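You operate a simulated robot arm through the tools that you are given. There is no shell and no other tool. Be economical: measure what you need, move in short steps, check, and stop when the job is done.

Carry out the task below with a simulated robot arm. There is one attempt and no reset: what you move stays moved.

JOB
Put things in order on the island top. At the end: the clear scent refill from the island top stands where the pink roller stood; the pink roller from the island top stands where the yellow battery pack stood; the yellow battery pack stands where the blue torch stood; the blue torch is on the low red box; whatever was shut is shut again. Leave all else as you found it, and nothing knocked over.

The check looks at the end state, three seconds after you hand in, the way a careful person would. Anything else that was tipped, shoved, dropped, spilled or broken makes it a failure.

ROBOT AND FRAMES
A 5-joint arm with a two-finger parallel gripper, fixed in place. Base frame: the origin is at the foot of the arm, x ahead of it, y to its left, z up. Lengths are in m, angles in degrees, forces in N, time in s.
With the tool pointing down near the work surface it reaches from about 0.26 to 0.68 m from the base axis. Its first joint turns from -66.0 to 66.0 degrees. The tool tilts only in the upright plane through the base axis and itself; it spins freely about its own axis. Payload 2.9 kg.
Tool frame: the origin (TCP) lies between the finger pads and is the grasp point; the fingertips stand 0.03 m ahead of it; z points along the fingers, y is the line along which they close. Largest opening 0.11 m; finger width 0.02, thickness 0.01; the body of the gripper, 0.048 by 0.112 m, starts 0.055 m behind the TCP.
Orientation is that of the tool frame in the base frame, as [roll, pitch, yaw] about the fixed x, y, z axes, in that order (R = Rz(yaw) Ry(pitch) Rx(roll)). With the fingers straight down and closing along the base's y, the tool's x points along the base's -x, its y along +y and its z along -z.

CONTROLS
- The arm moves only by the tool move_arm. Its argument "plan" is a list of rows, each an object (a shift or turn left out is 0, a gripper value left out holds the last) with "travel": the shift along the base's x, y, z in cm, a list of three; "angular": the turn, a rotation vector about the base's x, y, z in degrees, a list of three; "hand": the finger opening in cm, from 0 to 11. In form: [{"travel": [dx, dy, dz], "angular": [ax, ay, az], "hand": hand}, ...]. A call has 1 to 20 rows; each row is the pose to reach, as a shift and turn from the pose commanded when the call began. Rows are played at 5 a second. More than 0.05 m and 8.6 degrees between two rows, or a gripper value outside its range, and nothing of the call is played. Where a pose cannot be reached the arm comes as near as it can. A force on the tool above 40 N (or 10 N above the force at the start of the call, whichever is more), or a blocked arm, ends the call early, and 0.2 s more pass. Each finger travels about 0.108 m/s and halts on what it meets, pressing with about 21 N; the grip force reading is that of the motor and also rises with nothing between the fingers. The clock runs only during rows and for 0.2 s after the last one: add rows that repeat a pose to give the fingers time. The reply holds the time, the measured pose of the TCP, the force on the tool along the base axes, the opening and the grip force, in the units named above and with some noise.
- Cameras (640 x 400 px; columns grow to the right, rows downward): "scene" is fixed at [0.0412, -0.456, 0.6035]; the picture's right is [0.78, -0.62, 0.00], its down [-0.34, -0.42, -0.84] and it looks along [0.52, 0.66, -0.54] (base axes); focal length 259 px, centre (320, 200). "wrist" rides on the gripper at [0.072, 0.017, -0.103] in the tool frame; the picture's right is [-0.23, 0.97, 0.00], its down [-0.76, -0.18, -0.62] and it looks along [-0.61, -0.14, 0.78] (tool axes); focal length 222 px, centre (320, 200). There is no depth. A picture from a camera that has moved, and an enlarged one, comes with that camera's place and axes in the base frame and with its lens. The place of the scene camera against the robot may be out by one fixed shift of up to 0.018 m in any direction.
- capture(camera): a new picture of that camera. The clock stands still meanwhile.
- enlarge(camera, box): a new picture of the part [left, top, right, bottom] of that camera's present view, enlarged. The clock stands still meanwhile.
- hand_in(): hands the job in; it is judged then, once.

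Work in short steps. Places have to be worked out from the pictures, the camera data and where the tool is seen: move nearer, look again, correct. Check each grasp and each placing, and mend what went wrong. You have 120 turns and 84 pictures in all, those below and enlarged ones among them. Open the gripper and draw the arm clear of the work before you hand the job in, unless the task says otherwise; then end with one line.

The tools are called after "Request:" as a command line: name --argument value ..., lists and objects as JSON in quotes. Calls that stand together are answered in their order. move_arm: Moves the arm, as the interface text tells. Its arguments: {"type":"object","properties":{"plan":{"type":"array"}},"required":["plan"]} The other tools are called the same way: capture (camera) takes a picture; enlarge (camera, box) takes an enlarged picture of a part of a camera's view; hand_in () hands the job in.

At the start:

```text
time: 0.0
eef_pos: [0.3931, 0.0832, 0.3839]
orientation: [180.0, 0.0, -179.9]
force: [0.3, 1.0, 0.7]
finger_gap: 0.1101
finger_force: 0.1
```

scene: 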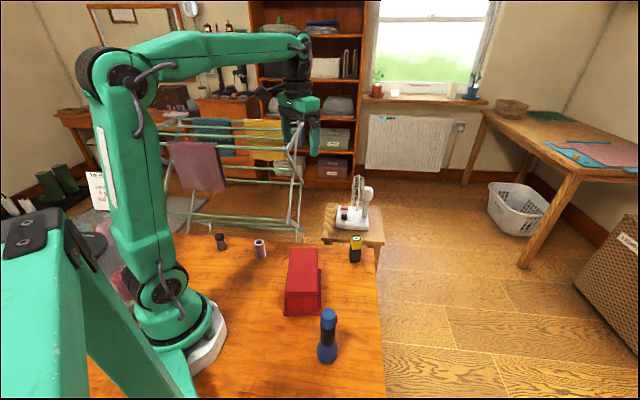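
wrist: 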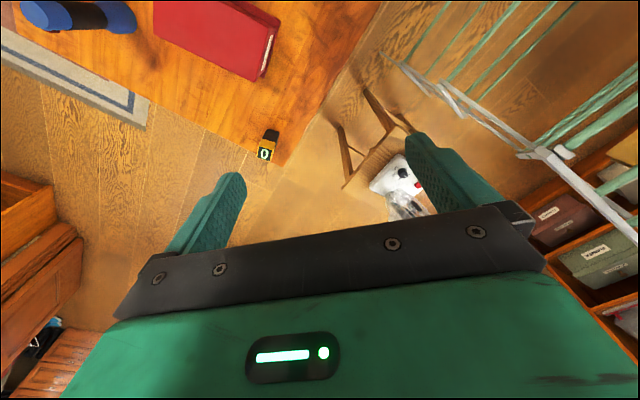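

I'll look more closely at the table objects before doing anything.

Request:
enlarge --camera "scene" --box '[190, 220, 290, 282]'

Request:
enlarge --camera "scene" --box '[260, 220, 400, 380]'

```text
6.40 times, centred on (240, 251) of scene
camera zoom: at [0.0412, -0.456, 0.6035], right [0.78, -0.62, 0.0], down [-0.34, -0.42, -0.84], along [0.52, 0.66, -0.54], focal length 1660 px, centre (832, -126)
```

zoom: 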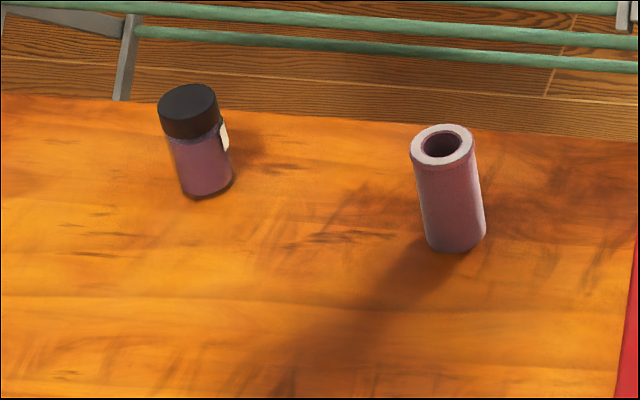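

```text
2.50 times, centred on (330, 300) of scene
camera zoom: at [0.0412, -0.456, 0.6035], right [0.78, -0.62, 0.0], down [-0.34, -0.42, -0.84], along [0.52, 0.66, -0.54], focal length 648 px, centre (295, -50)
```

zoom: 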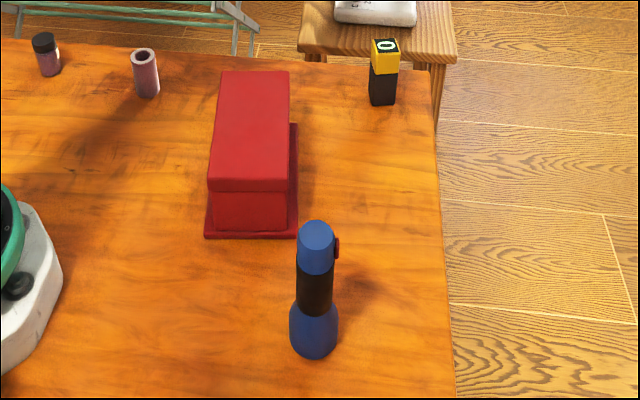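

The jar at left (~(0.18,0.245)) may be the refill, but its contents look pinkish. I'll spin the wrist to look at that side of the table, including the part hidden by the arm.

Request:
move_arm --plan '[{"angular": [0, 0, 8]}, {"angular": [0, 0, 16]}, {"angular": [0, 0, 24]}, {"angular": [0, 0, 32]}, {"angular": [0, 0, 40]}, {"angular": [0, 0, 48]}, {"angular": [0, 0, 56]}, {"angular": [0, 0, 64]}, {"angular": [0, 0, 72]}, {"angular": [0, 0, 80]}, {"angular": [0, 0, 88]}, {"angular": [0, 0, 96]}, {"angular": [0, 0, 104]}, {"angular": [0, 0, 112]}, {"angular": [0, 0, 120]}, {"angular": [0, 0, 128]}, {"angular": [0, 0, 135]}, {"angular": [0, 0, 135]}]'

Request:
capture --camera "wrist"

```text
time: 3.8
eef_pos: [0.3922, 0.0831, 0.3843]
orientation: [-180.0, 0.1, -44.9]
force: [0.1, 0.2, -0.2]
finger_gap: 0.1097
finger_force: 0.1
```

```text
79 pictures are left
camera wrist: at [0.4328, 0.0191, 0.4856], right [-0.85, -0.53, 0.0], down [-0.41, 0.66, 0.62], along [-0.33, 0.53, -0.78], focal length 222 px, centre (320, 200)
```

wrist: 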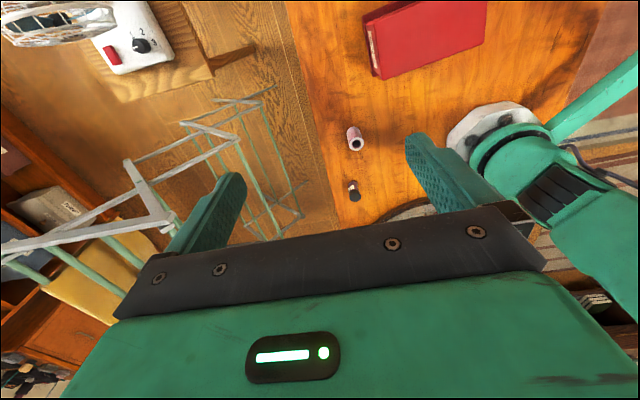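

The island shows jar, roller, box, battery and torch. I'll zoom in on the jar/roller and the box's far side.

Request:
enlarge --camera "wrist" --box '[320, 110, 400, 210]'

Request:
enlarge --camera "wrist" --box '[340, 0, 500, 100]'

Request:
enlarge --camera "scene" --box '[310, 165, 410, 265]'

```text
4.00 times, centred on (360, 160) of wrist
camera zoom: at [0.4328, 0.0191, 0.4856], right [-0.85, -0.53, 0.0], down [-0.41, 0.66, 0.62], along [-0.33, 0.53, -0.78], focal length 888 px, centre (160, 360)
```

zoom: 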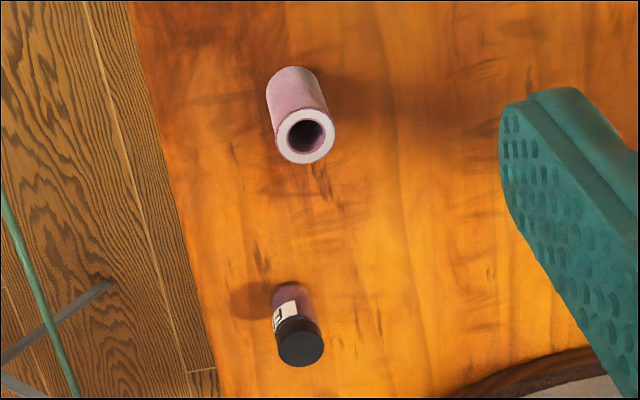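

```text
4.00 times, centred on (420, 50) of wrist
camera zoom: at [0.4328, 0.0191, 0.4856], right [-0.85, -0.53, 0.0], down [-0.41, 0.66, 0.62], along [-0.33, 0.53, -0.78], focal length 888 px, centre (-80, 800)
```

zoom: 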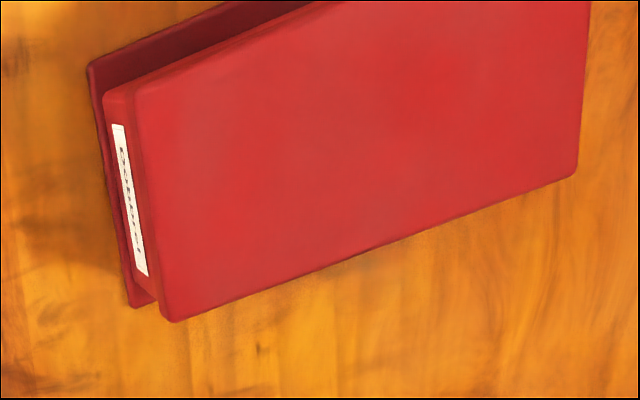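

```text
4.00 times, centred on (360, 215) of scene
camera zoom: at [0.0412, -0.456, 0.6035], right [0.78, -0.62, 0.0], down [-0.34, -0.42, -0.84], along [0.52, 0.66, -0.54], focal length 1037 px, centre (160, 140)
```

zoom: 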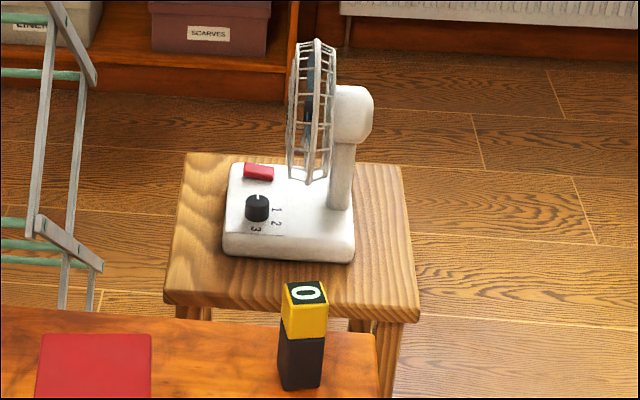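

The jar's label is readable only partly, and a clear object could be hard to see. I'll zoom further.

Request:
enlarge --camera "wrist" --box '[345, 178, 365, 204]'

Request:
enlarge --camera "wrist" --box '[360, 15, 390, 80]'

Request:
enlarge --camera "scene" --box '[180, 230, 300, 400]'

```text
15.38 times, centred on (355, 191) of wrist
camera zoom: at [0.4328, 0.0191, 0.4856], right [-0.85, -0.53, 0.0], down [-0.41, 0.66, 0.62], along [-0.33, 0.53, -0.78], focal length 3417 px, centre (-218, 338)
```

zoom: 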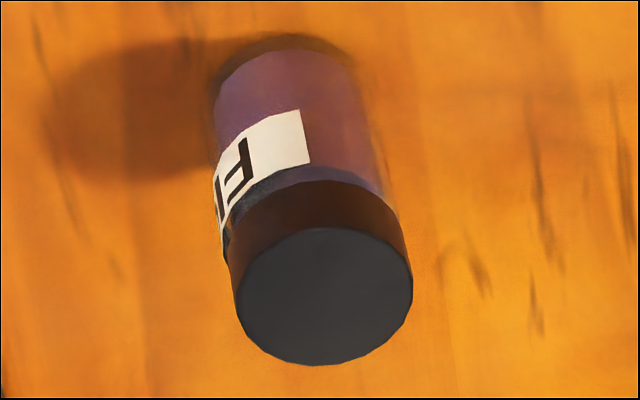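

```text
6.15 times, centred on (375, 48) of wrist
camera zoom: at [0.4328, 0.0191, 0.4856], right [-0.85, -0.53, 0.0], down [-0.41, 0.66, 0.62], along [-0.33, 0.53, -0.78], focal length 1367 px, centre (-18, 1138)
```

zoom: 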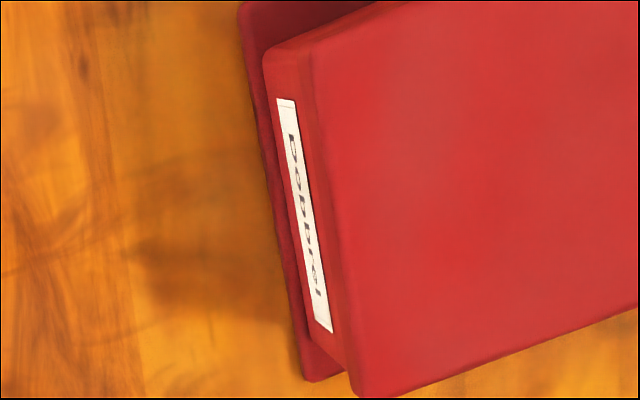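

```text
2.35 times, centred on (240, 315) of scene
camera zoom: at [0.0412, -0.456, 0.6035], right [0.78, -0.62, 0.0], down [-0.34, -0.42, -0.84], along [0.52, 0.66, -0.54], focal length 610 px, centre (508, -71)
```

zoom: 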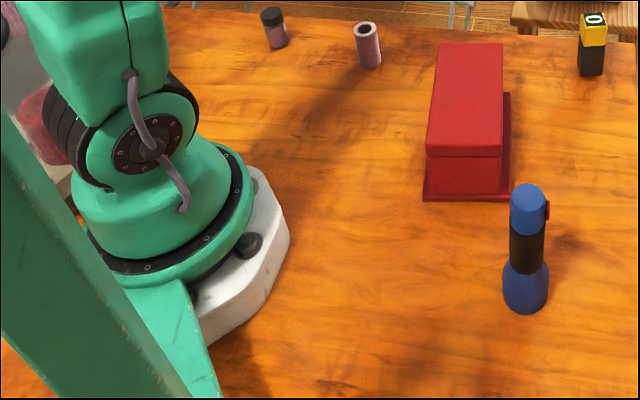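

The jar's label starts "REFI…" style and its glass is clear, so it's the scent refill. Plan: torch → box, battery → torch spot, roller → battery spot, refill → roller spot. First I'll move above the torch area and measure it with the wrist camera.

Request:
move_arm --plan '[{"travel": [-1.5, -4, 0]}, {"travel": [-3, -8, 0]}, {"travel": [-4.5, -12, 0]}, {"travel": [-6, -16, 0]}, {"travel": [-7.5, -20, 0]}, {"travel": [-9, -24, 0]}, {"travel": [-10, -27, 0]}, {"travel": [-10, -27, 0]}]'

Request:
capture --camera "wrist"

```text
time: 5.6
eef_pos: [0.2925, -0.1874, 0.3828]
orientation: [180.0, -0.1, -45.0]
force: [0.0, 0.5, -0.2]
finger_gap: 0.11
finger_force: 0.1
```

```text
72 pictures are left
camera wrist: at [0.3322, -0.2512, 0.4844], right [-0.85, -0.53, 0.0], down [-0.41, 0.66, 0.62], along [-0.33, 0.53, -0.78], focal length 222 px, centre (320, 200)
```

wrist: 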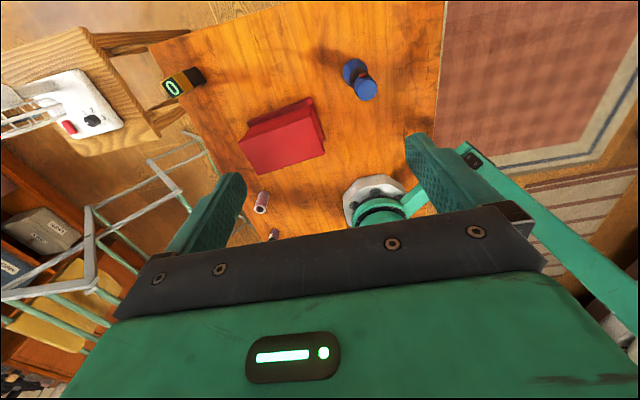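

Everything is visible from here. I'll enlarge torch, box and battery for measurements.

Request:
enlarge --camera "wrist" --box '[230, 40, 390, 180]'

Request:
enlarge --camera "wrist" --box '[150, 50, 230, 110]'

```text
2.86 times, centred on (310, 110) of wrist
camera zoom: at [0.3322, -0.2512, 0.4844], right [-0.85, -0.53, 0.0], down [-0.41, 0.66, 0.62], along [-0.33, 0.53, -0.78], focal length 635 px, centre (349, 457)
```

zoom: 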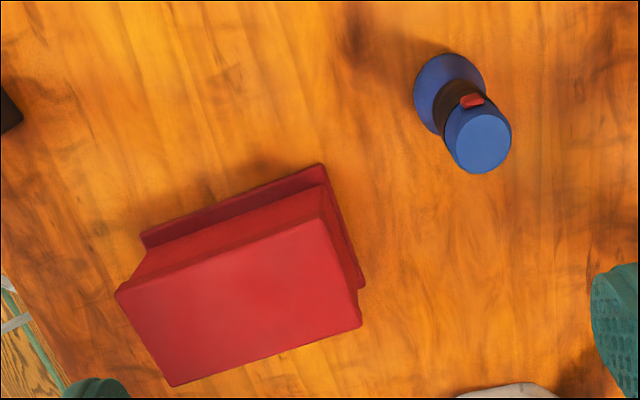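

```text
6.67 times, centred on (190, 80) of wrist
camera zoom: at [0.3322, -0.2512, 0.4844], right [-0.85, -0.53, 0.0], down [-0.41, 0.66, 0.62], along [-0.33, 0.53, -0.78], focal length 1481 px, centre (1187, 1000)
```

zoom: 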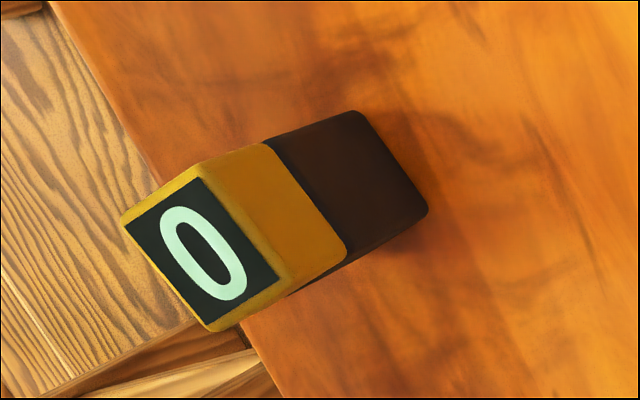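

Torch measured at ≈(0.239,-0.222), about 0.15 tall; box top centre ≈(0.293,-0.048), z≈0.08. I'll move over the torch and come down to just above it to check alignment.

Request:
move_arm --plan '[{"travel": [-2.7, -1.7, 0], "hand": 9}, {"travel": [-5.35, -3.46, 0], "hand": 8}, {"travel": [-5.35, -3.46, -4.5], "hand": 7.5}, {"travel": [-5.35, -3.46, -9]}, {"travel": [-5.35, -3.46, -13.5]}, {"travel": [-5.35, -3.46, -17.5]}, {"travel": [-5.35, -3.46, -17.5]}]'

Request:
capture --camera "wrist"

Request:
enlarge --camera "scene" --box '[220, 180, 420, 380]'

```text
time: 7.2
eef_pos: [0.2583, -0.2004, 0.2067]
orientation: [180.0, 0.0, -45.2]
force: [0.1, 0.2, -0.5]
finger_gap: 0.075
finger_force: 0.2
out of reach, approached as far as the arm can: row 2, 3, 4, 5, 6, 7
```

```text
69 pictures are left
camera wrist: at [0.2989, -0.264, 0.3092], right [-0.85, -0.52, 0.0], down [-0.41, 0.67, 0.62], along [-0.33, 0.53, -0.78], focal length 222 px, centre (320, 200)
```

wrist: 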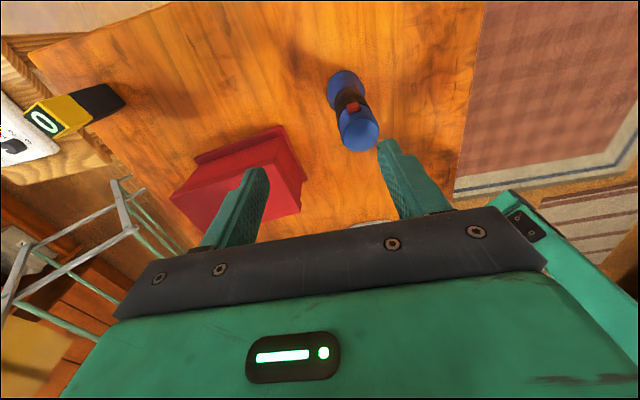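

```text
2.00 times, centred on (320, 280) of scene
camera zoom: at [0.0412, -0.456, 0.6035], right [0.78, -0.62, 0.0], down [-0.34, -0.42, -0.84], along [0.52, 0.66, -0.54], focal length 519 px, centre (320, 40)
```

zoom: 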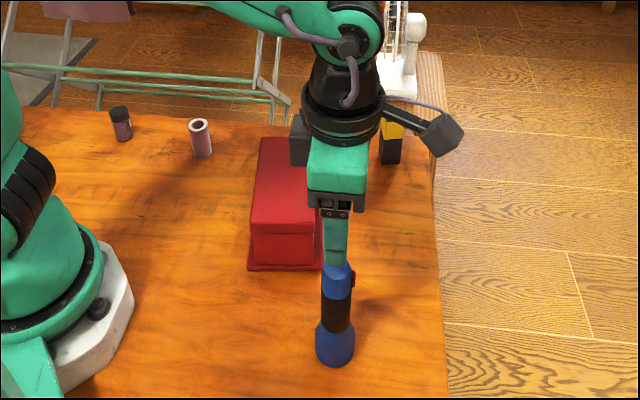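

The arm stopped short at r≈0.327 at this height; I'll test whether a small step from here gets over the torch.

Request:
move_arm --plan '[{"travel": [0, 0, 0]}, {"travel": [0.0, -0.5, 0]}, {"travel": [0, -0.5, 0]}]'

```text
time: 8.0
eef_pos: [0.2616, -0.2012, 0.2081]
orientation: [-180.0, 0.0, -45.2]
force: [0.8, -0.2, 0.0]
finger_gap: 0.0752
finger_force: 0.1
out of reach, approached as far as the arm can: row 2, 3
```

The limit looks like the tool spin (~172°), not the reach. I'll turn the tool back 20° and go over the torch.

Request:
move_arm --plan '[{"travel": [0, 0.3, 1], "angular": [0, 0, -5]}, {"travel": [0, 0.5, 1], "angular": [0, 0, -10]}, {"travel": [0, 0.5, 1], "angular": [0, 0, -15]}, {"travel": [0, 0.5, 1], "angular": [0, 0, -20]}, {"travel": [0, 0.5, 0.5], "angular": [0, 0, -20]}, {"travel": [0, 0.5, 0.5], "angular": [0, 0, -20]}]'

Request:
capture --camera "wrist"

```text
time: 9.4
eef_pos: [0.2599, -0.1962, 0.2143]
orientation: [179.9, -0.1, -65.0]
force: [0.0, 0.5, -0.1]
finger_gap: 0.0751
finger_force: 0.0
```

```text
67 pictures are left
camera wrist: at [0.2766, -0.27, 0.3164], right [-0.98, -0.21, 0.0], down [-0.16, 0.77, 0.62], along [-0.13, 0.61, -0.78], focal length 222 px, centre (320, 200)
```

wrist: 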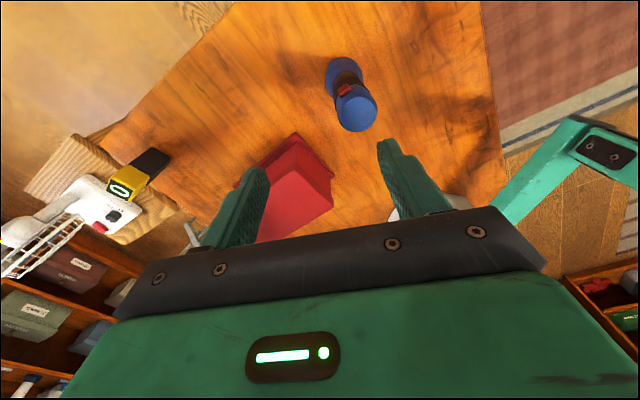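

Spin freed. Torch re-measured at ≈(0.239,-0.224). I shift over it and descend to grip height z≈0.09.

Request:
move_arm --plan '[{"travel": [-1, -1.4, 0]}, {"travel": [-2.1, -2.8, 0]}, {"travel": [-2.1, -2.8, -1]}, {"travel": [-2.1, -2.8, -1]}]'

Request:
capture --camera "wrist"

```text
time: 10.4
eef_pos: [0.2391, -0.225, 0.2048]
orientation: [-180.0, 0.0, -65.0]
force: [0.6, 0.0, -0.1]
finger_gap: 0.0749
finger_force: 0.0
```

```text
66 pictures are left
camera wrist: at [0.2564, -0.2981, 0.3073], right [-0.98, -0.21, 0.0], down [-0.16, 0.77, 0.62], along [-0.13, 0.61, -0.78], focal length 222 px, centre (320, 200)
```

wrist: 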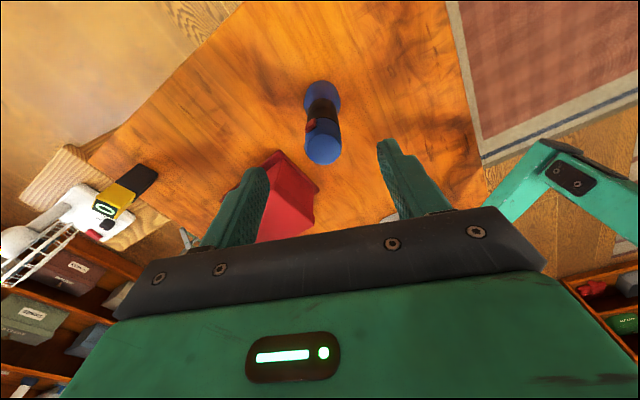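

Torch is centred between the fingers. Descend to z≈0.09 and close.

Request:
move_arm --plan '[{"travel": [0, 0.1, -3]}, {"travel": [0, 0.1, -6]}, {"travel": [0, 0.1, -9]}, {"travel": [0, 0.1, -11.5]}, {"travel": [0, 0.1, -11.5]}, {"travel": [0, 0.1, -11.5], "hand": 5}, {"travel": [0, 0.1, -11.5], "hand": 3}, {"travel": [0, 0.1, -11.5], "hand": 1.5}, {"travel": [0, 0.1, -11.5], "hand": 1.5}]'

Request:
enlarge --camera "scene" --box '[220, 180, 420, 380]'

```text
time: 11.4
eef_pos: [0.2429, -0.2276, 0.0946]
orientation: [-179.8, -0.9, -65.0]
force: [-2.3, 0.8, 15.0]
finger_gap: 0.0753
finger_force: 0.1
stopped in row 5: the force on the tool passed its limit (the readings are from after the stop); the commanded pose is now the measured one
```

```text
2.00 times, centred on (320, 280) of scene
camera zoom: at [0.0411, -0.456, 0.6036], right [0.78, -0.62, 0.0], down [-0.34, -0.42, -0.84], along [0.52, 0.66, -0.54], focal length 519 px, centre (320, 40)
```

zoom: 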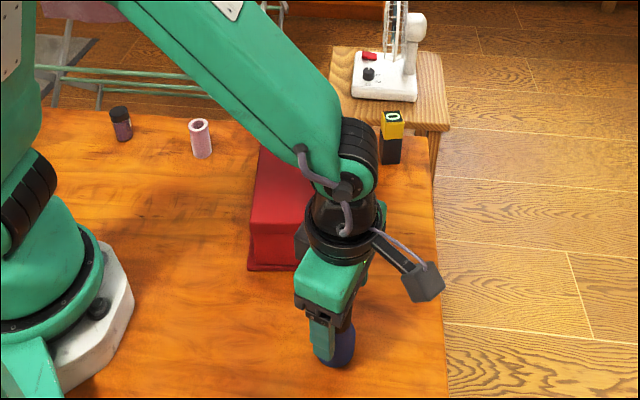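

The palm touched the torch top (top ≈0.15). I lift 2 cm and check the torch still stands.

Request:
move_arm --plan '[{"travel": [0, 0, 1]}, {"travel": [-0.3, 0.3, 2], "angular": [0, 0, 0]}, {"travel": [-0.3, 0.3, 2]}]'

Request:
capture --camera "wrist"

```text
time: 12.2
eef_pos: [0.2383, -0.2225, 0.1139]
orientation: [-179.8, -0.6, -65.0]
force: [0.6, -0.2, -0.3]
finger_gap: 0.0751
finger_force: 0.1
```

```text
64 pictures are left
camera wrist: at [0.2544, -0.2957, 0.2182], right [-0.98, -0.21, -0.01], down [-0.17, 0.77, 0.62], along [-0.12, 0.6, -0.79], focal length 222 px, centre (320, 200)
```

wrist: 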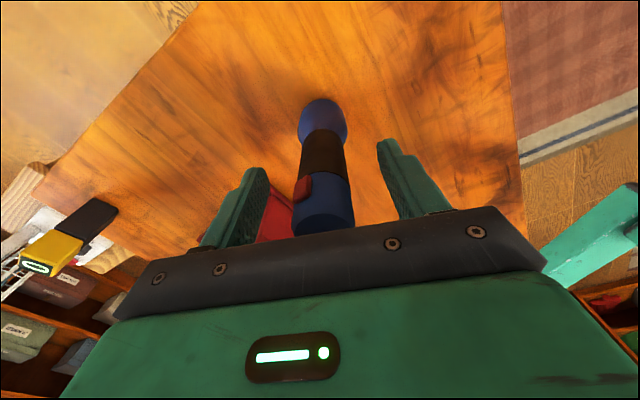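

Torch stands fine. I level the tool, lower slightly to z≈0.107 and close.

Request:
move_arm --plan '[{"travel": [0, 0, -0.6], "angular": [0.46, 0.43, 0]}, {"travel": [0, 0, -0.6], "angular": [0.46, 0.43, 0], "hand": 6}, {"travel": [0, 0, -0.6], "angular": [0.46, 0.43, 0], "hand": 4.5}, {"travel": [0, 0, -0.6], "angular": [0.46, 0.43, 0], "hand": 3.5}, {"travel": [0, 0, -0.6], "angular": [0.46, 0.43, 0], "hand": 2}, {"travel": [0, 0, -0.6], "angular": [0.46, 0.43, 0], "hand": 1}, {"travel": [0, 0, -0.6], "angular": [0.46, 0.43, 0], "hand": 1}]'

Request:
capture --camera "wrist"

```text
time: 13.8
eef_pos: [0.2377, -0.2218, 0.1091]
orientation: [-180.0, 0.0, -65.0]
force: [0.7, 0.0, 0.0]
finger_gap: 0.0296
finger_force: 20.6
```

```text
63 pictures are left
camera wrist: at [0.2554, -0.2966, 0.2117], right [-0.98, -0.21, 0.0], down [-0.16, 0.77, 0.62], along [-0.13, 0.61, -0.78], focal length 222 px, centre (320, 200)
```

wrist: 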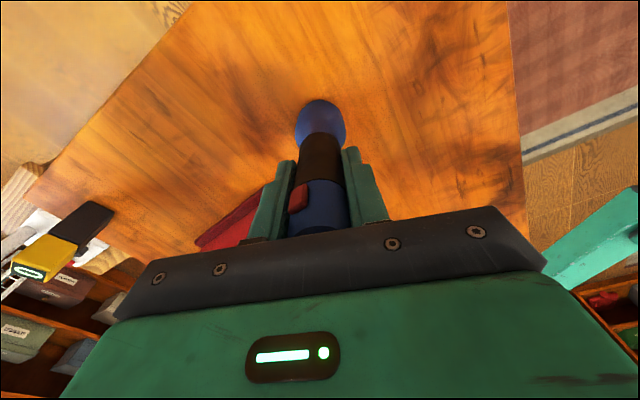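

Grip holds (gap 2.96 cm). Lift 11 cm and check.

Request:
move_arm --plan '[{"travel": [0, 0, 2]}, {"travel": [0, 0, 5]}, {"travel": [0, 0, 8]}, {"travel": [0, 0, 11]}, {"travel": [0, 0, 11]}]'

Request:
enlarge --camera "scene" --box '[220, 180, 420, 380]'

```text
time: 15.1
eef_pos: [0.2388, -0.2213, 0.217]
orientation: [-180.0, 0.0, -65.0]
force: [0.7, 0.5, -1.2]
finger_gap: 0.0296
finger_force: 21.3
```

```text
2.00 times, centred on (320, 280) of scene
camera zoom: at [0.0412, -0.456, 0.6035], right [0.78, -0.62, 0.0], down [-0.34, -0.42, -0.84], along [0.52, 0.66, -0.54], focal length 519 px, centre (320, 40)
```

zoom: 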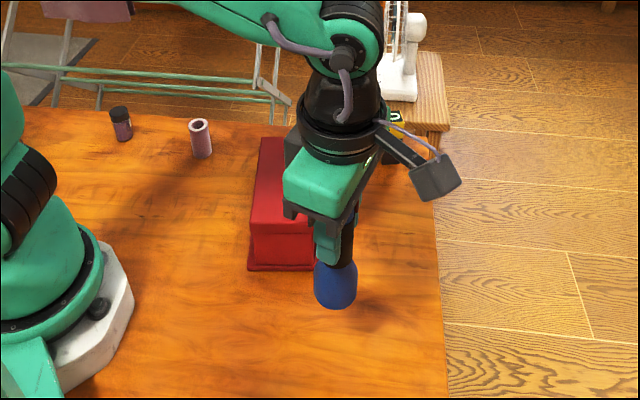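

Torch lifted cleanly. Move around to above the box centre (0.293,-0.048).

Request:
move_arm --plan '[{"travel": [2.5, 3.5, 0.5]}, {"travel": [5, 7, 0.5]}, {"travel": [5.8, 10.5, 0.5]}, {"travel": [5.8, 14, 0.5]}, {"travel": [5.4, 17.3, 0.5]}, {"travel": [5.4, 17.3, 0.5]}, {"travel": [5.4, 17.3, 0.5]}]'

Request:
enlarge --camera "scene" --box '[220, 180, 420, 340]'

Request:
capture --camera "wrist"

```text
time: 16.6
eef_pos: [0.2924, -0.0507, 0.222]
orientation: [180.0, 0.0, -65.0]
force: [0.3, -0.1, -2.3]
finger_gap: 0.0297
finger_force: 20.9
```

```text
2.50 times, centred on (320, 260) of scene
camera zoom: at [0.0412, -0.456, 0.6035], right [0.78, -0.62, 0.0], down [-0.34, -0.42, -0.84], along [0.52, 0.66, -0.54], focal length 648 px, centre (320, 50)
```

zoom: 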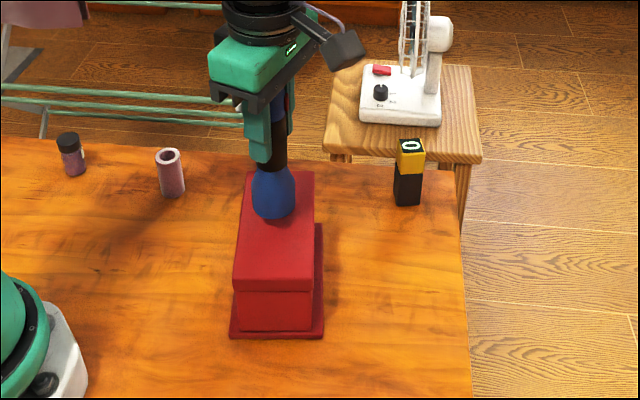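

```text
60 pictures are left
camera wrist: at [0.31, -0.1243, 0.3251], right [-0.98, -0.21, 0.0], down [-0.16, 0.77, 0.62], along [-0.13, 0.61, -0.78], focal length 222 px, centre (320, 200)
```

wrist: 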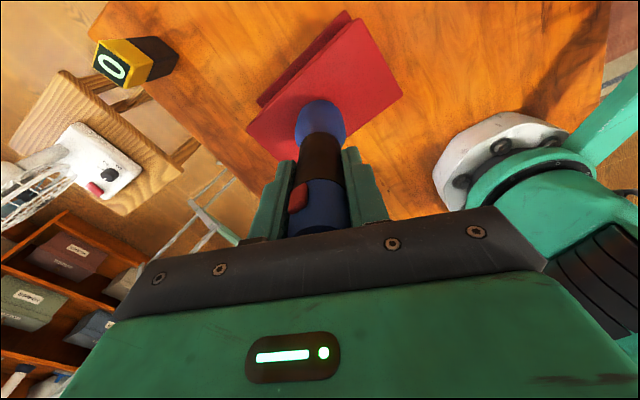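

Torch hangs over the box centre with ~3 cm to go. Lower most of it, then finish in small steps watching force.

Request:
move_arm --plan '[{"travel": [0, 0.2, -1]}, {"travel": [0, 0.2, -2]}, {"travel": [0, 0.2, -2.5]}, {"travel": [0, 0.2, -2.5]}]'

Request:
enlarge --camera "scene" --box '[260, 200, 360, 320]'

```text
time: 17.6
eef_pos: [0.2922, -0.048, 0.1999]
orientation: [-179.7, -0.2, -64.9]
force: [3.6, 0.1, 19.3]
finger_gap: 0.0301
finger_force: 21.3
```

```text
3.33 times, centred on (310, 260) of scene
camera zoom: at [0.0411, -0.456, 0.6036], right [0.78, -0.62, 0.0], down [-0.34, -0.42, -0.84], along [0.52, 0.66, -0.54], focal length 864 px, centre (353, 0)
```

zoom: 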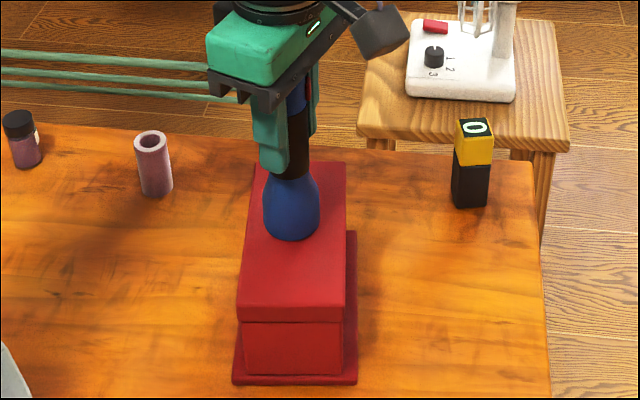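

Contact (19 N) at z≈0.20. Relieve by 2.5 mm and open.

Request:
move_arm --plan '[{"travel": [0, 0, 0.25]}, {"travel": [0, 0, 0.25]}, {"travel": [0, 0, 0.25], "hand": 3.5}, {"travel": [0, 0, 0.25], "hand": 4.5}, {"travel": [0, 0, 0.25], "hand": 6}, {"travel": [0, 0, 0.25], "hand": 7}, {"travel": [0, 0, 0.25], "hand": 7}]'

Request:
enlarge --camera "scene" --box '[260, 200, 360, 320]'

```text
time: 19.2
eef_pos: [0.2933, -0.0489, 0.2013]
orientation: [-180.0, 0.0, -65.0]
force: [0.2, -0.1, 0.7]
finger_gap: 0.0701
finger_force: 0.1
```

```text
3.33 times, centred on (310, 260) of scene
camera zoom: at [0.0412, -0.456, 0.6035], right [0.78, -0.62, 0.0], down [-0.34, -0.42, -0.84], along [0.52, 0.66, -0.54], focal length 864 px, centre (353, 0)
```

zoom: 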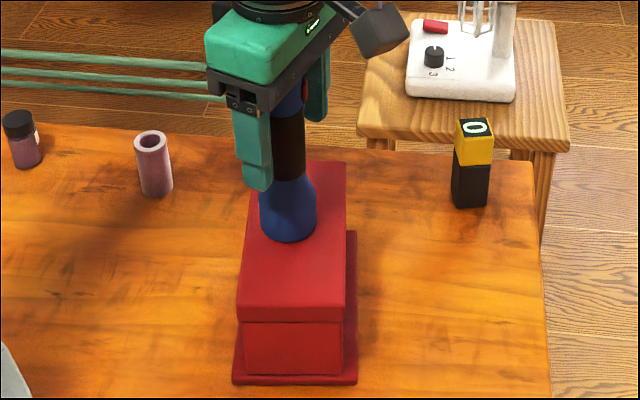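

Torch stands on the box. Raise straight up clear of it.

Request:
move_arm --plan '[{"travel": [0, 0, 2]}, {"travel": [0, 0, 5]}, {"travel": [0, 0, 8]}, {"travel": [0, 0, 11]}, {"travel": [0, 0, 14]}, {"travel": [0, 0, 14]}]'

Request:
capture --camera "wrist"

```text
time: 20.6
eef_pos: [0.2915, -0.0503, 0.3433]
orientation: [-180.0, 0.0, -64.9]
force: [0.9, -0.2, 1.2]
finger_gap: 0.0702
finger_force: 0.1
```

```text
57 pictures are left
camera wrist: at [0.3076, -0.1234, 0.4458], right [-0.98, -0.21, 0.0], down [-0.16, 0.77, 0.62], along [-0.13, 0.61, -0.78], focal length 222 px, centre (320, 200)
```

wrist: 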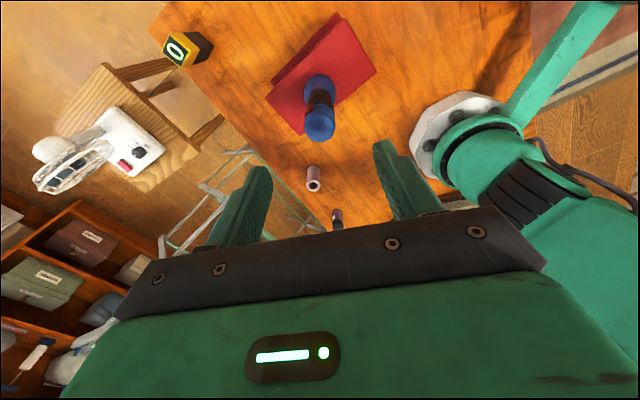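

Now the battery: estimated centre (0.494,-0.050), ~0.08 tall, sides at about -33°/57°. I move outward at height while turning to yaw -123°, then look.

Request:
move_arm --plan '[{"travel": [2.5, 0, 1], "angular": [0, 0, -7.5]}, {"travel": [5.5, 0, 1], "angular": [0, 0, -15]}, {"travel": [9, 0, 1], "angular": [0, 0, -22.5]}, {"travel": [12, 0, 1], "angular": [0, 0, -30]}, {"travel": [15, 0, 0], "angular": [0, 0, -37.5]}, {"travel": [18, 0, -3], "angular": [0, 0, -45]}, {"travel": [20.2, 0, -6], "angular": [0, 0, -52]}, {"travel": [20.2, 0, -10], "angular": [0, 0, -58]}, {"travel": [20.2, 0, -14], "angular": [0, 0, -58]}, {"travel": [20.2, 0, -14], "angular": [0, 0, -58]}]'

Request:
capture --camera "wrist"

Request:
enlarge --camera "wrist" --box '[260, 60, 380, 180]'

```text
time: 22.9
eef_pos: [0.4941, -0.048, 0.202]
orientation: [-179.8, 0.0, -122.9]
force: [0.6, -0.4, -0.6]
finger_gap: 0.0698
finger_force: 0.0
```

```text
56 pictures are left
camera wrist: at [0.4419, -0.1013, 0.3043], right [-0.69, 0.72, 0.0], down [0.56, 0.54, 0.62], along [0.45, 0.43, -0.78], focal length 222 px, centre (320, 200)
```

wrist: 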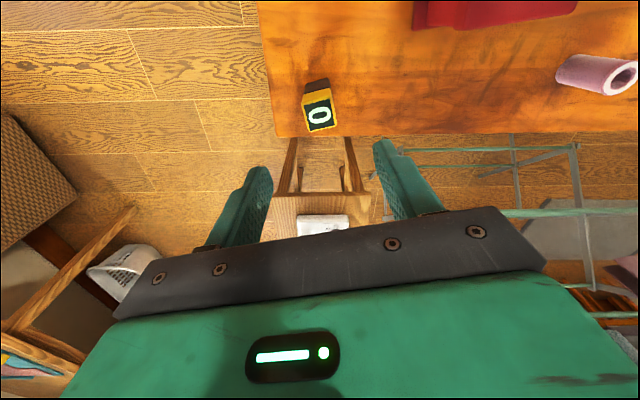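

```text
3.33 times, centred on (320, 120) of wrist
camera zoom: at [0.4419, -0.1013, 0.3043], right [-0.69, 0.72, 0.0], down [0.56, 0.54, 0.62], along [0.45, 0.43, -0.78], focal length 740 px, centre (320, 467)
```

zoom: 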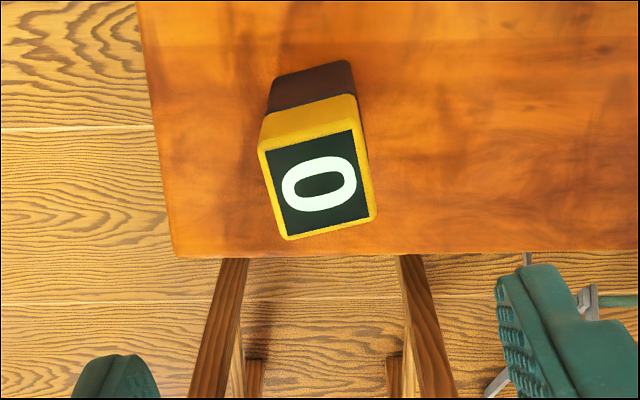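

Battery measured at (0.494,-0.052), yaw matched. Lower in two stages: first to just above it, then to z≈0.05 and close.

Request:
move_arm --plan '[{"travel": [0, -0.35, -4]}, {"travel": [0, -0.35, -8]}, {"travel": [0, -0.35, -12]}, {"travel": [0, -0.35, -15.2]}, {"travel": [0, -0.35, -15.2]}, {"travel": [0, -0.35, -15.2]}]'

Request:
capture --camera "wrist"

```text
time: 24.2
eef_pos: [0.4951, -0.0532, 0.0451]
orientation: [-180.0, 0.0, -122.9]
force: [0.3, -0.5, -0.3]
finger_gap: 0.0702
finger_force: 0.1
```

```text
54 pictures are left
camera wrist: at [0.4423, -0.1042, 0.149], right [-0.69, 0.72, 0.0], down [0.56, 0.54, 0.62], along [0.45, 0.43, -0.78], focal length 222 px, centre (320, 200)
```

wrist: 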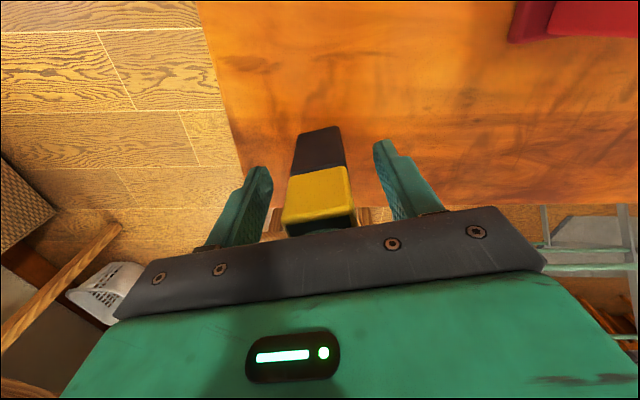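

Battery centred between fingers. Close.

Request:
move_arm --plan '[{"hand": 5}, {"hand": 4}, {"hand": 3}, {"hand": 1.5}, {"hand": 1}, {"hand": 1}]'

Request:
capture --camera "wrist"

```text
time: 25.6
eef_pos: [0.496, -0.0525, 0.0464]
orientation: [-180.0, -0.2, -122.9]
force: [0.1, 0.4, 0.9]
finger_gap: 0.03
finger_force: 21.6
```

```text
53 pictures are left
camera wrist: at [0.4423, -0.1042, 0.1492], right [-0.69, 0.72, 0.0], down [0.56, 0.54, 0.62], along [0.45, 0.43, -0.78], focal length 222 px, centre (320, 200)
```

wrist: 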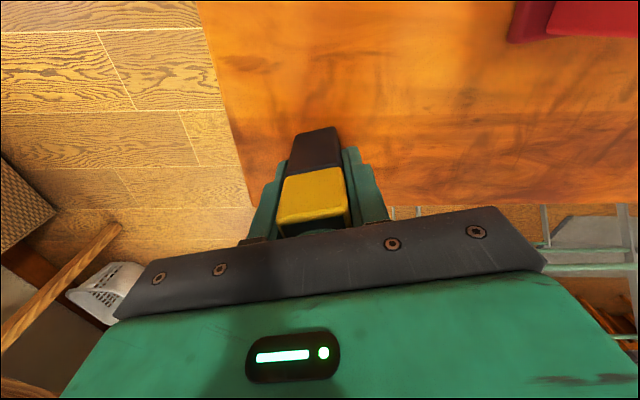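

Gripped. Lift, then carry around the outside of the box toward the torch's old place (0.2385,-0.2225).

Request:
move_arm --plan '[{"travel": [0, 0, 3]}, {"travel": [0, 0, 6]}, {"travel": [0, 0, 9]}, {"travel": [-3, -3.5, 9]}, {"travel": [-6, -7.5, 9]}, {"travel": [-9, -11.5, 9]}, {"travel": [-12, -15, 9]}, {"travel": [-16, -17, 9]}, {"travel": [-20, -17.5, 9]}, {"travel": [-23.5, -17.3, 9]}, {"travel": [-25.65, -17, 9]}, {"travel": [-25.65, -17, 9]}, {"travel": [-25.65, -17, 9]}]'

Request:
capture --camera "wrist"

Request:
enlarge --camera "scene" --box '[220, 180, 420, 380]'

```text
time: 28.4
eef_pos: [0.2383, -0.2223, 0.1384]
orientation: [180.0, 0.0, -123.1]
force: [0.1, 1.6, -2.0]
finger_gap: 0.0297
finger_force: 21.0
```

```text
52 pictures are left
camera wrist: at [0.1859, -0.2745, 0.2407], right [-0.69, 0.72, 0.0], down [0.56, 0.54, 0.62], along [0.45, 0.43, -0.78], focal length 222 px, centre (320, 200)
```

wrist: 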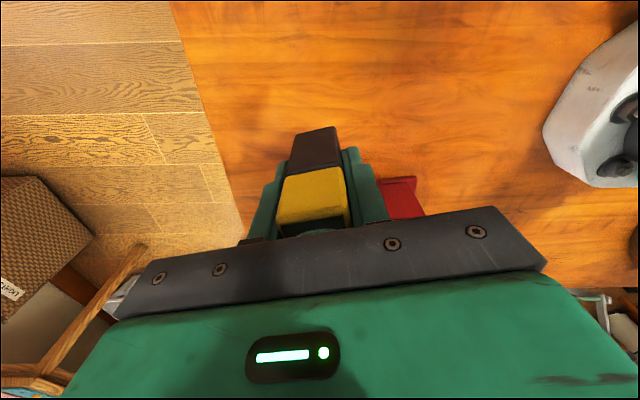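

```text
2.00 times, centred on (320, 280) of scene
camera zoom: at [0.0412, -0.456, 0.6035], right [0.78, -0.62, 0.0], down [-0.34, -0.42, -0.84], along [0.52, 0.66, -0.54], focal length 519 px, centre (320, 40)
```

zoom: 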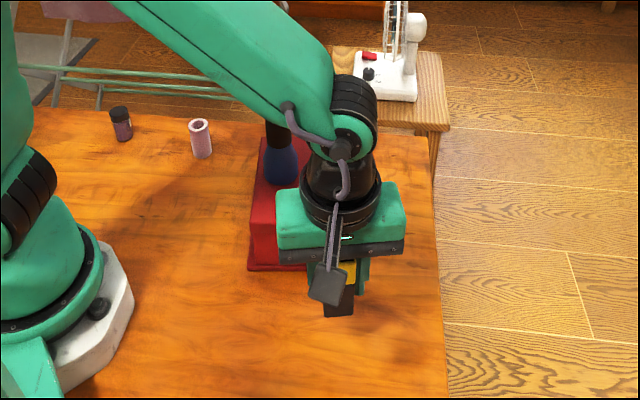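

Above the torch's old spot. Lower to just about contact.

Request:
move_arm --plan '[{"travel": [0, 0, -3]}, {"travel": [0, 0, -6]}, {"travel": [0, 0, -8]}, {"travel": [0, 0, -8.6]}, {"travel": [0, 0, -8.9]}, {"travel": [0, 0, -8.9]}, {"travel": [0, 0, -8.9]}]'

Request:
enlarge --camera "scene" --box '[260, 240, 400, 380]'

```text
time: 30.1
eef_pos: [0.2382, -0.2208, 0.0494]
orientation: [-180.0, 0.0, -123.1]
force: [-0.1, 0.0, -2.5]
finger_gap: 0.0299
finger_force: 21.0
```

```text
2.86 times, centred on (330, 310) of scene
camera zoom: at [0.0412, -0.456, 0.6035], right [0.78, -0.62, 0.0], down [-0.34, -0.42, -0.84], along [0.52, 0.66, -0.54], focal length 741 px, centre (291, -114)
```

zoom: 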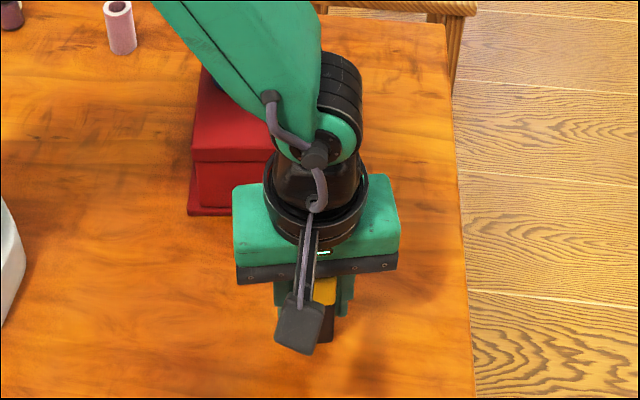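

Still hanging (force -2.5 N); lower another 2 mm and read the force.

Request:
move_arm --plan '[{"travel": [0, 0, -0.15]}, {"travel": [0, 0, -0.25]}, {"travel": [0, 0, -0.25]}]'

```text
time: 30.9
eef_pos: [0.2384, -0.22, 0.0475]
orientation: [-179.8, 0.0, -123.0]
force: [-0.1, 0.1, -1.1]
finger_gap: 0.0299
finger_force: 21.1
```

Request:
move_arm --plan '[{"travel": [0, 0, -0.1]}, {"travel": [0, 0, -0.15]}, {"travel": [0, 0, -0.15]}]'

```text
time: 31.6
eef_pos: [0.2375, -0.2218, 0.0475]
orientation: [-179.9, 0.0, -122.9]
force: [-5.2, 2.9, 18.4]
finger_gap: 0.0299
finger_force: 21.1
```

Contact reached (18 N). Back off 1 mm and release.

Request:
move_arm --plan '[{"travel": [0, 0, 0.12]}, {"travel": [0, 0, 0.12], "hand": 3.4}, {"travel": [0, 0, 0.12], "hand": 4.2}, {"travel": [0, 0, 0.12], "hand": 5.5}, {"travel": [0, 0, 0.12], "hand": 7}, {"travel": [0, 0, 0.12], "hand": 7}, {"travel": [0, 0, 3]}, {"travel": [0, 0, 6]}, {"travel": [0, 0, 10]}, {"travel": [0, 0, 14]}, {"travel": [0, 0, 14]}]'

Request:
capture --camera "wrist"

Request:
capture --camera "scene"

```text
time: 34.0
eef_pos: [0.2378, -0.2214, 0.1852]
orientation: [-180.0, 0.0, -123.0]
force: [0.7, 0.4, -0.1]
finger_gap: 0.07
finger_force: 0.1
```

```text
49 pictures are left
camera wrist: at [0.1852, -0.2731, 0.2877], right [-0.69, 0.72, 0.0], down [0.56, 0.54, 0.62], along [0.45, 0.43, -0.78], focal length 222 px, centre (320, 200)
```

wrist: 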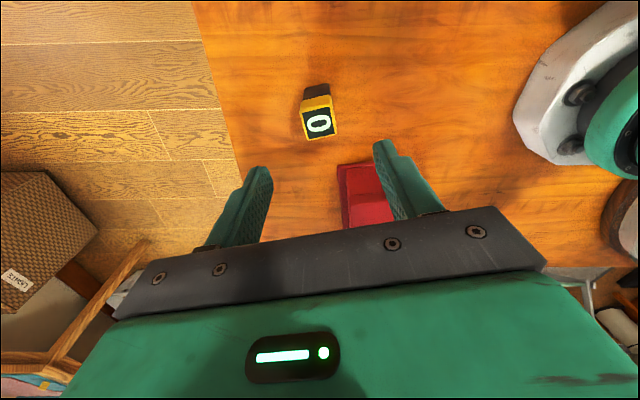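

```text
48 pictures are left
```

scene: 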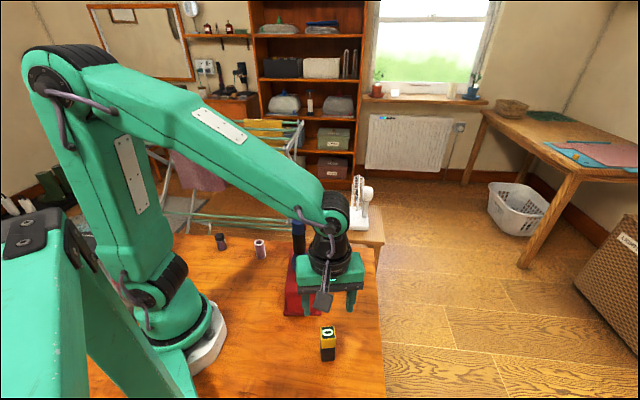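

Battery stands on the torch's spot. Next the roller at ≈(0.268,0.146): raise high, arc over the torch, and hover.

Request:
move_arm --plan '[{"travel": [0.5, 0.5, 4.5]}, {"travel": [1, 1, 9]}, {"travel": [2, 2, 13.5]}, {"travel": [4.5, 4.5, 17.5]}, {"travel": [7, 8, 17.5]}, {"travel": [9.5, 12, 17.5]}, {"travel": [11, 16.5, 17.5]}, {"travel": [12, 21, 17.5]}, {"travel": [11.5, 25.5, 17.5]}, {"travel": [9.5, 29.5, 17.5]}, {"travel": [7, 33, 17.5]}, {"travel": [4, 36, 16]}, {"travel": [3, 36.7, 11.5]}, {"travel": [3, 36.7, 7]}, {"travel": [3, 36.7, 2]}, {"travel": [3, 36.7, 2]}]'

Request:
capture --camera "wrist"

Request:
enlarge --camera "wrist" --box '[260, 60, 380, 180]'

Request:
capture --camera "scene"

```text
refused: row 4 steps farther than a row can; nothing moved
```

```text
47 pictures are left
camera wrist: at [0.1852, -0.2731, 0.2877], right [-0.69, 0.72, 0.0], down [0.56, 0.54, 0.62], along [0.45, 0.43, -0.78], focal length 222 px, centre (320, 200)
```

wrist: 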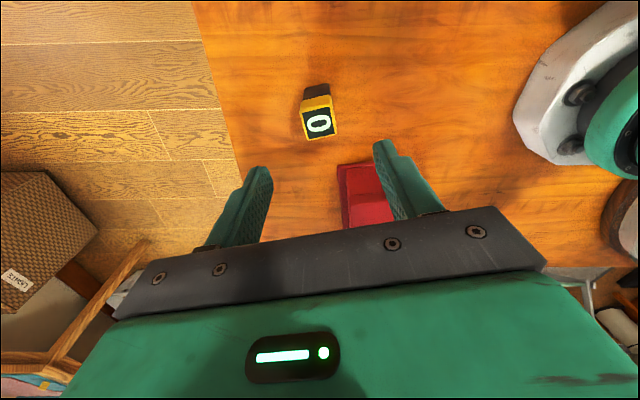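

```text
3.33 times, centred on (320, 120) of wrist
camera zoom: at [0.1852, -0.2731, 0.2877], right [-0.69, 0.72, 0.0], down [0.56, 0.54, 0.62], along [0.45, 0.43, -0.78], focal length 740 px, centre (320, 467)
```

zoom: 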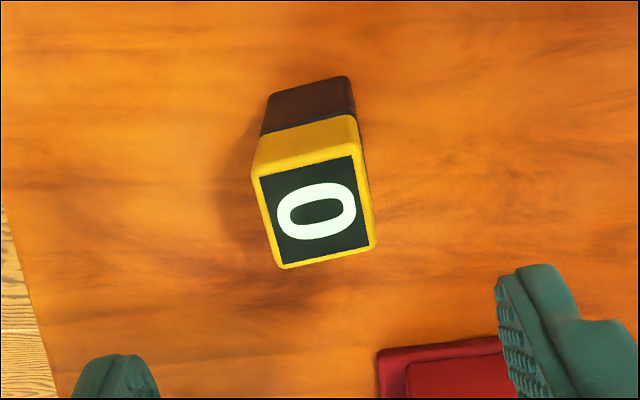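

```text
45 pictures are left
```

scene: 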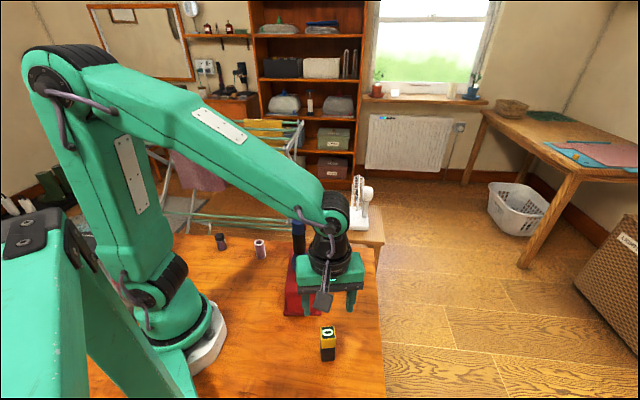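

One row was over 5 cm; I'll use smaller steps.

Request:
move_arm --plan '[{"travel": [0.5, 0.5, 4.5]}, {"travel": [1, 1, 9]}, {"travel": [2, 2, 13.5]}, {"travel": [4, 4, 17]}, {"travel": [6.5, 7.5, 17.5]}, {"travel": [9, 11.5, 17.5]}, {"travel": [11, 15.8, 17.5]}, {"travel": [12, 20.3, 17.5]}, {"travel": [11.5, 24.8, 17.5]}, {"travel": [9.5, 29, 17.5]}, {"travel": [7, 32.5, 17.5]}, {"travel": [4, 35.5, 16]}, {"travel": [3, 36.7, 11.9]}, {"travel": [3, 36.7, 7.3]}, {"travel": [3, 36.7, 2.7]}, {"travel": [3, 36.7, 2.7]}]'

Request:
capture --camera "wrist"

Request:
capture --camera "scene"

```text
time: 37.5
eef_pos: [0.2674, 0.1469, 0.2112]
orientation: [179.9, 0.0, -123.0]
force: [0.6, 0.5, -0.4]
finger_gap: 0.0697
finger_force: 0.3
```

```text
44 pictures are left
camera wrist: at [0.2161, 0.0947, 0.3143], right [-0.69, 0.72, 0.0], down [0.56, 0.54, 0.62], along [0.45, 0.43, -0.78], focal length 222 px, centre (320, 200)
```

wrist: 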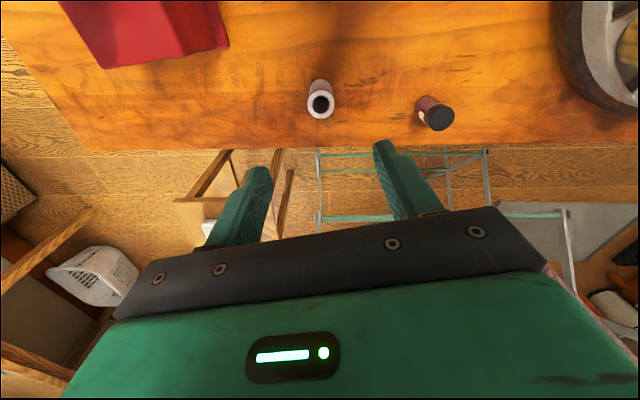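

```text
43 pictures are left
```

scene: 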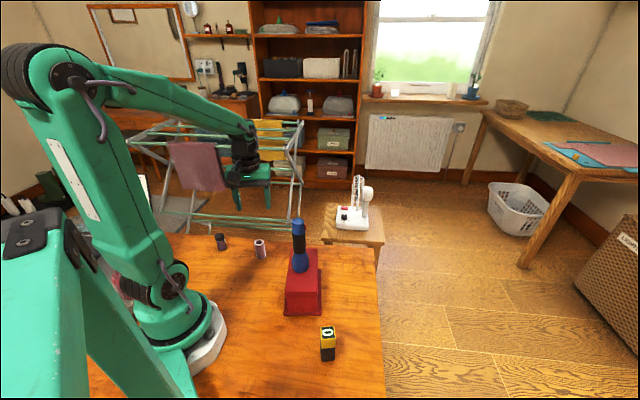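

Request:
enlarge --camera "wrist" --box '[290, 60, 470, 140]'

```text
3.56 times, centred on (380, 100) of wrist
camera zoom: at [0.2161, 0.0947, 0.3143], right [-0.69, 0.72, 0.0], down [0.56, 0.54, 0.62], along [0.45, 0.43, -0.78], focal length 790 px, centre (107, 556)
```

zoom: 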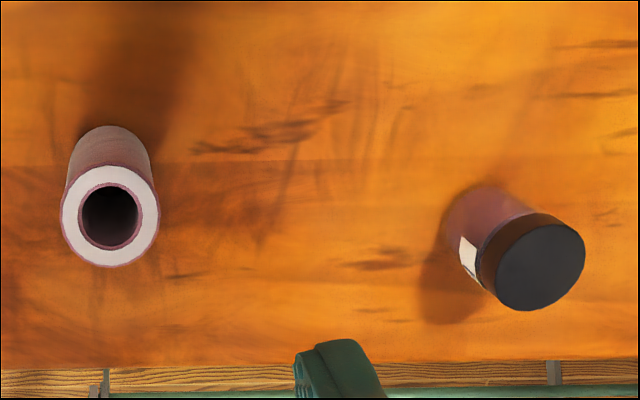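

Roller measured at (0.266,0.143), ~0.064 tall. Shift slightly and descend to z≈0.045, then check.

Request:
move_arm --plan '[{"travel": [-0.15, -0.4, -4]}, {"travel": [-0.15, -0.4, -8]}, {"travel": [-0.15, -0.4, -12]}, {"travel": [-0.15, -0.4, -15]}, {"travel": [-0.15, -0.4, -16.5]}, {"travel": [-0.15, -0.4, -16.5]}, {"travel": [-0.15, -0.4, -16.5]}]'

Request:
capture --camera "wrist"

```text
time: 39.0
eef_pos: [0.2665, 0.141, 0.048]
orientation: [180.0, 0.0, -123.0]
force: [0.6, 0.2, 0.5]
finger_gap: 0.0698
finger_force: 0.0
```

```text
41 pictures are left
camera wrist: at [0.2142, 0.0885, 0.1498], right [-0.69, 0.72, 0.0], down [0.56, 0.54, 0.62], along [0.45, 0.43, -0.78], focal length 222 px, centre (320, 200)
```

wrist: 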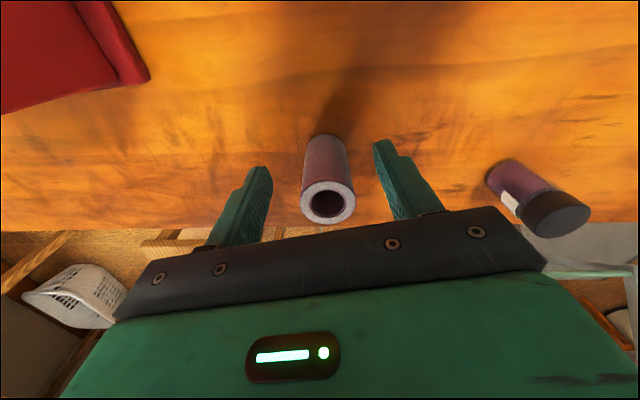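

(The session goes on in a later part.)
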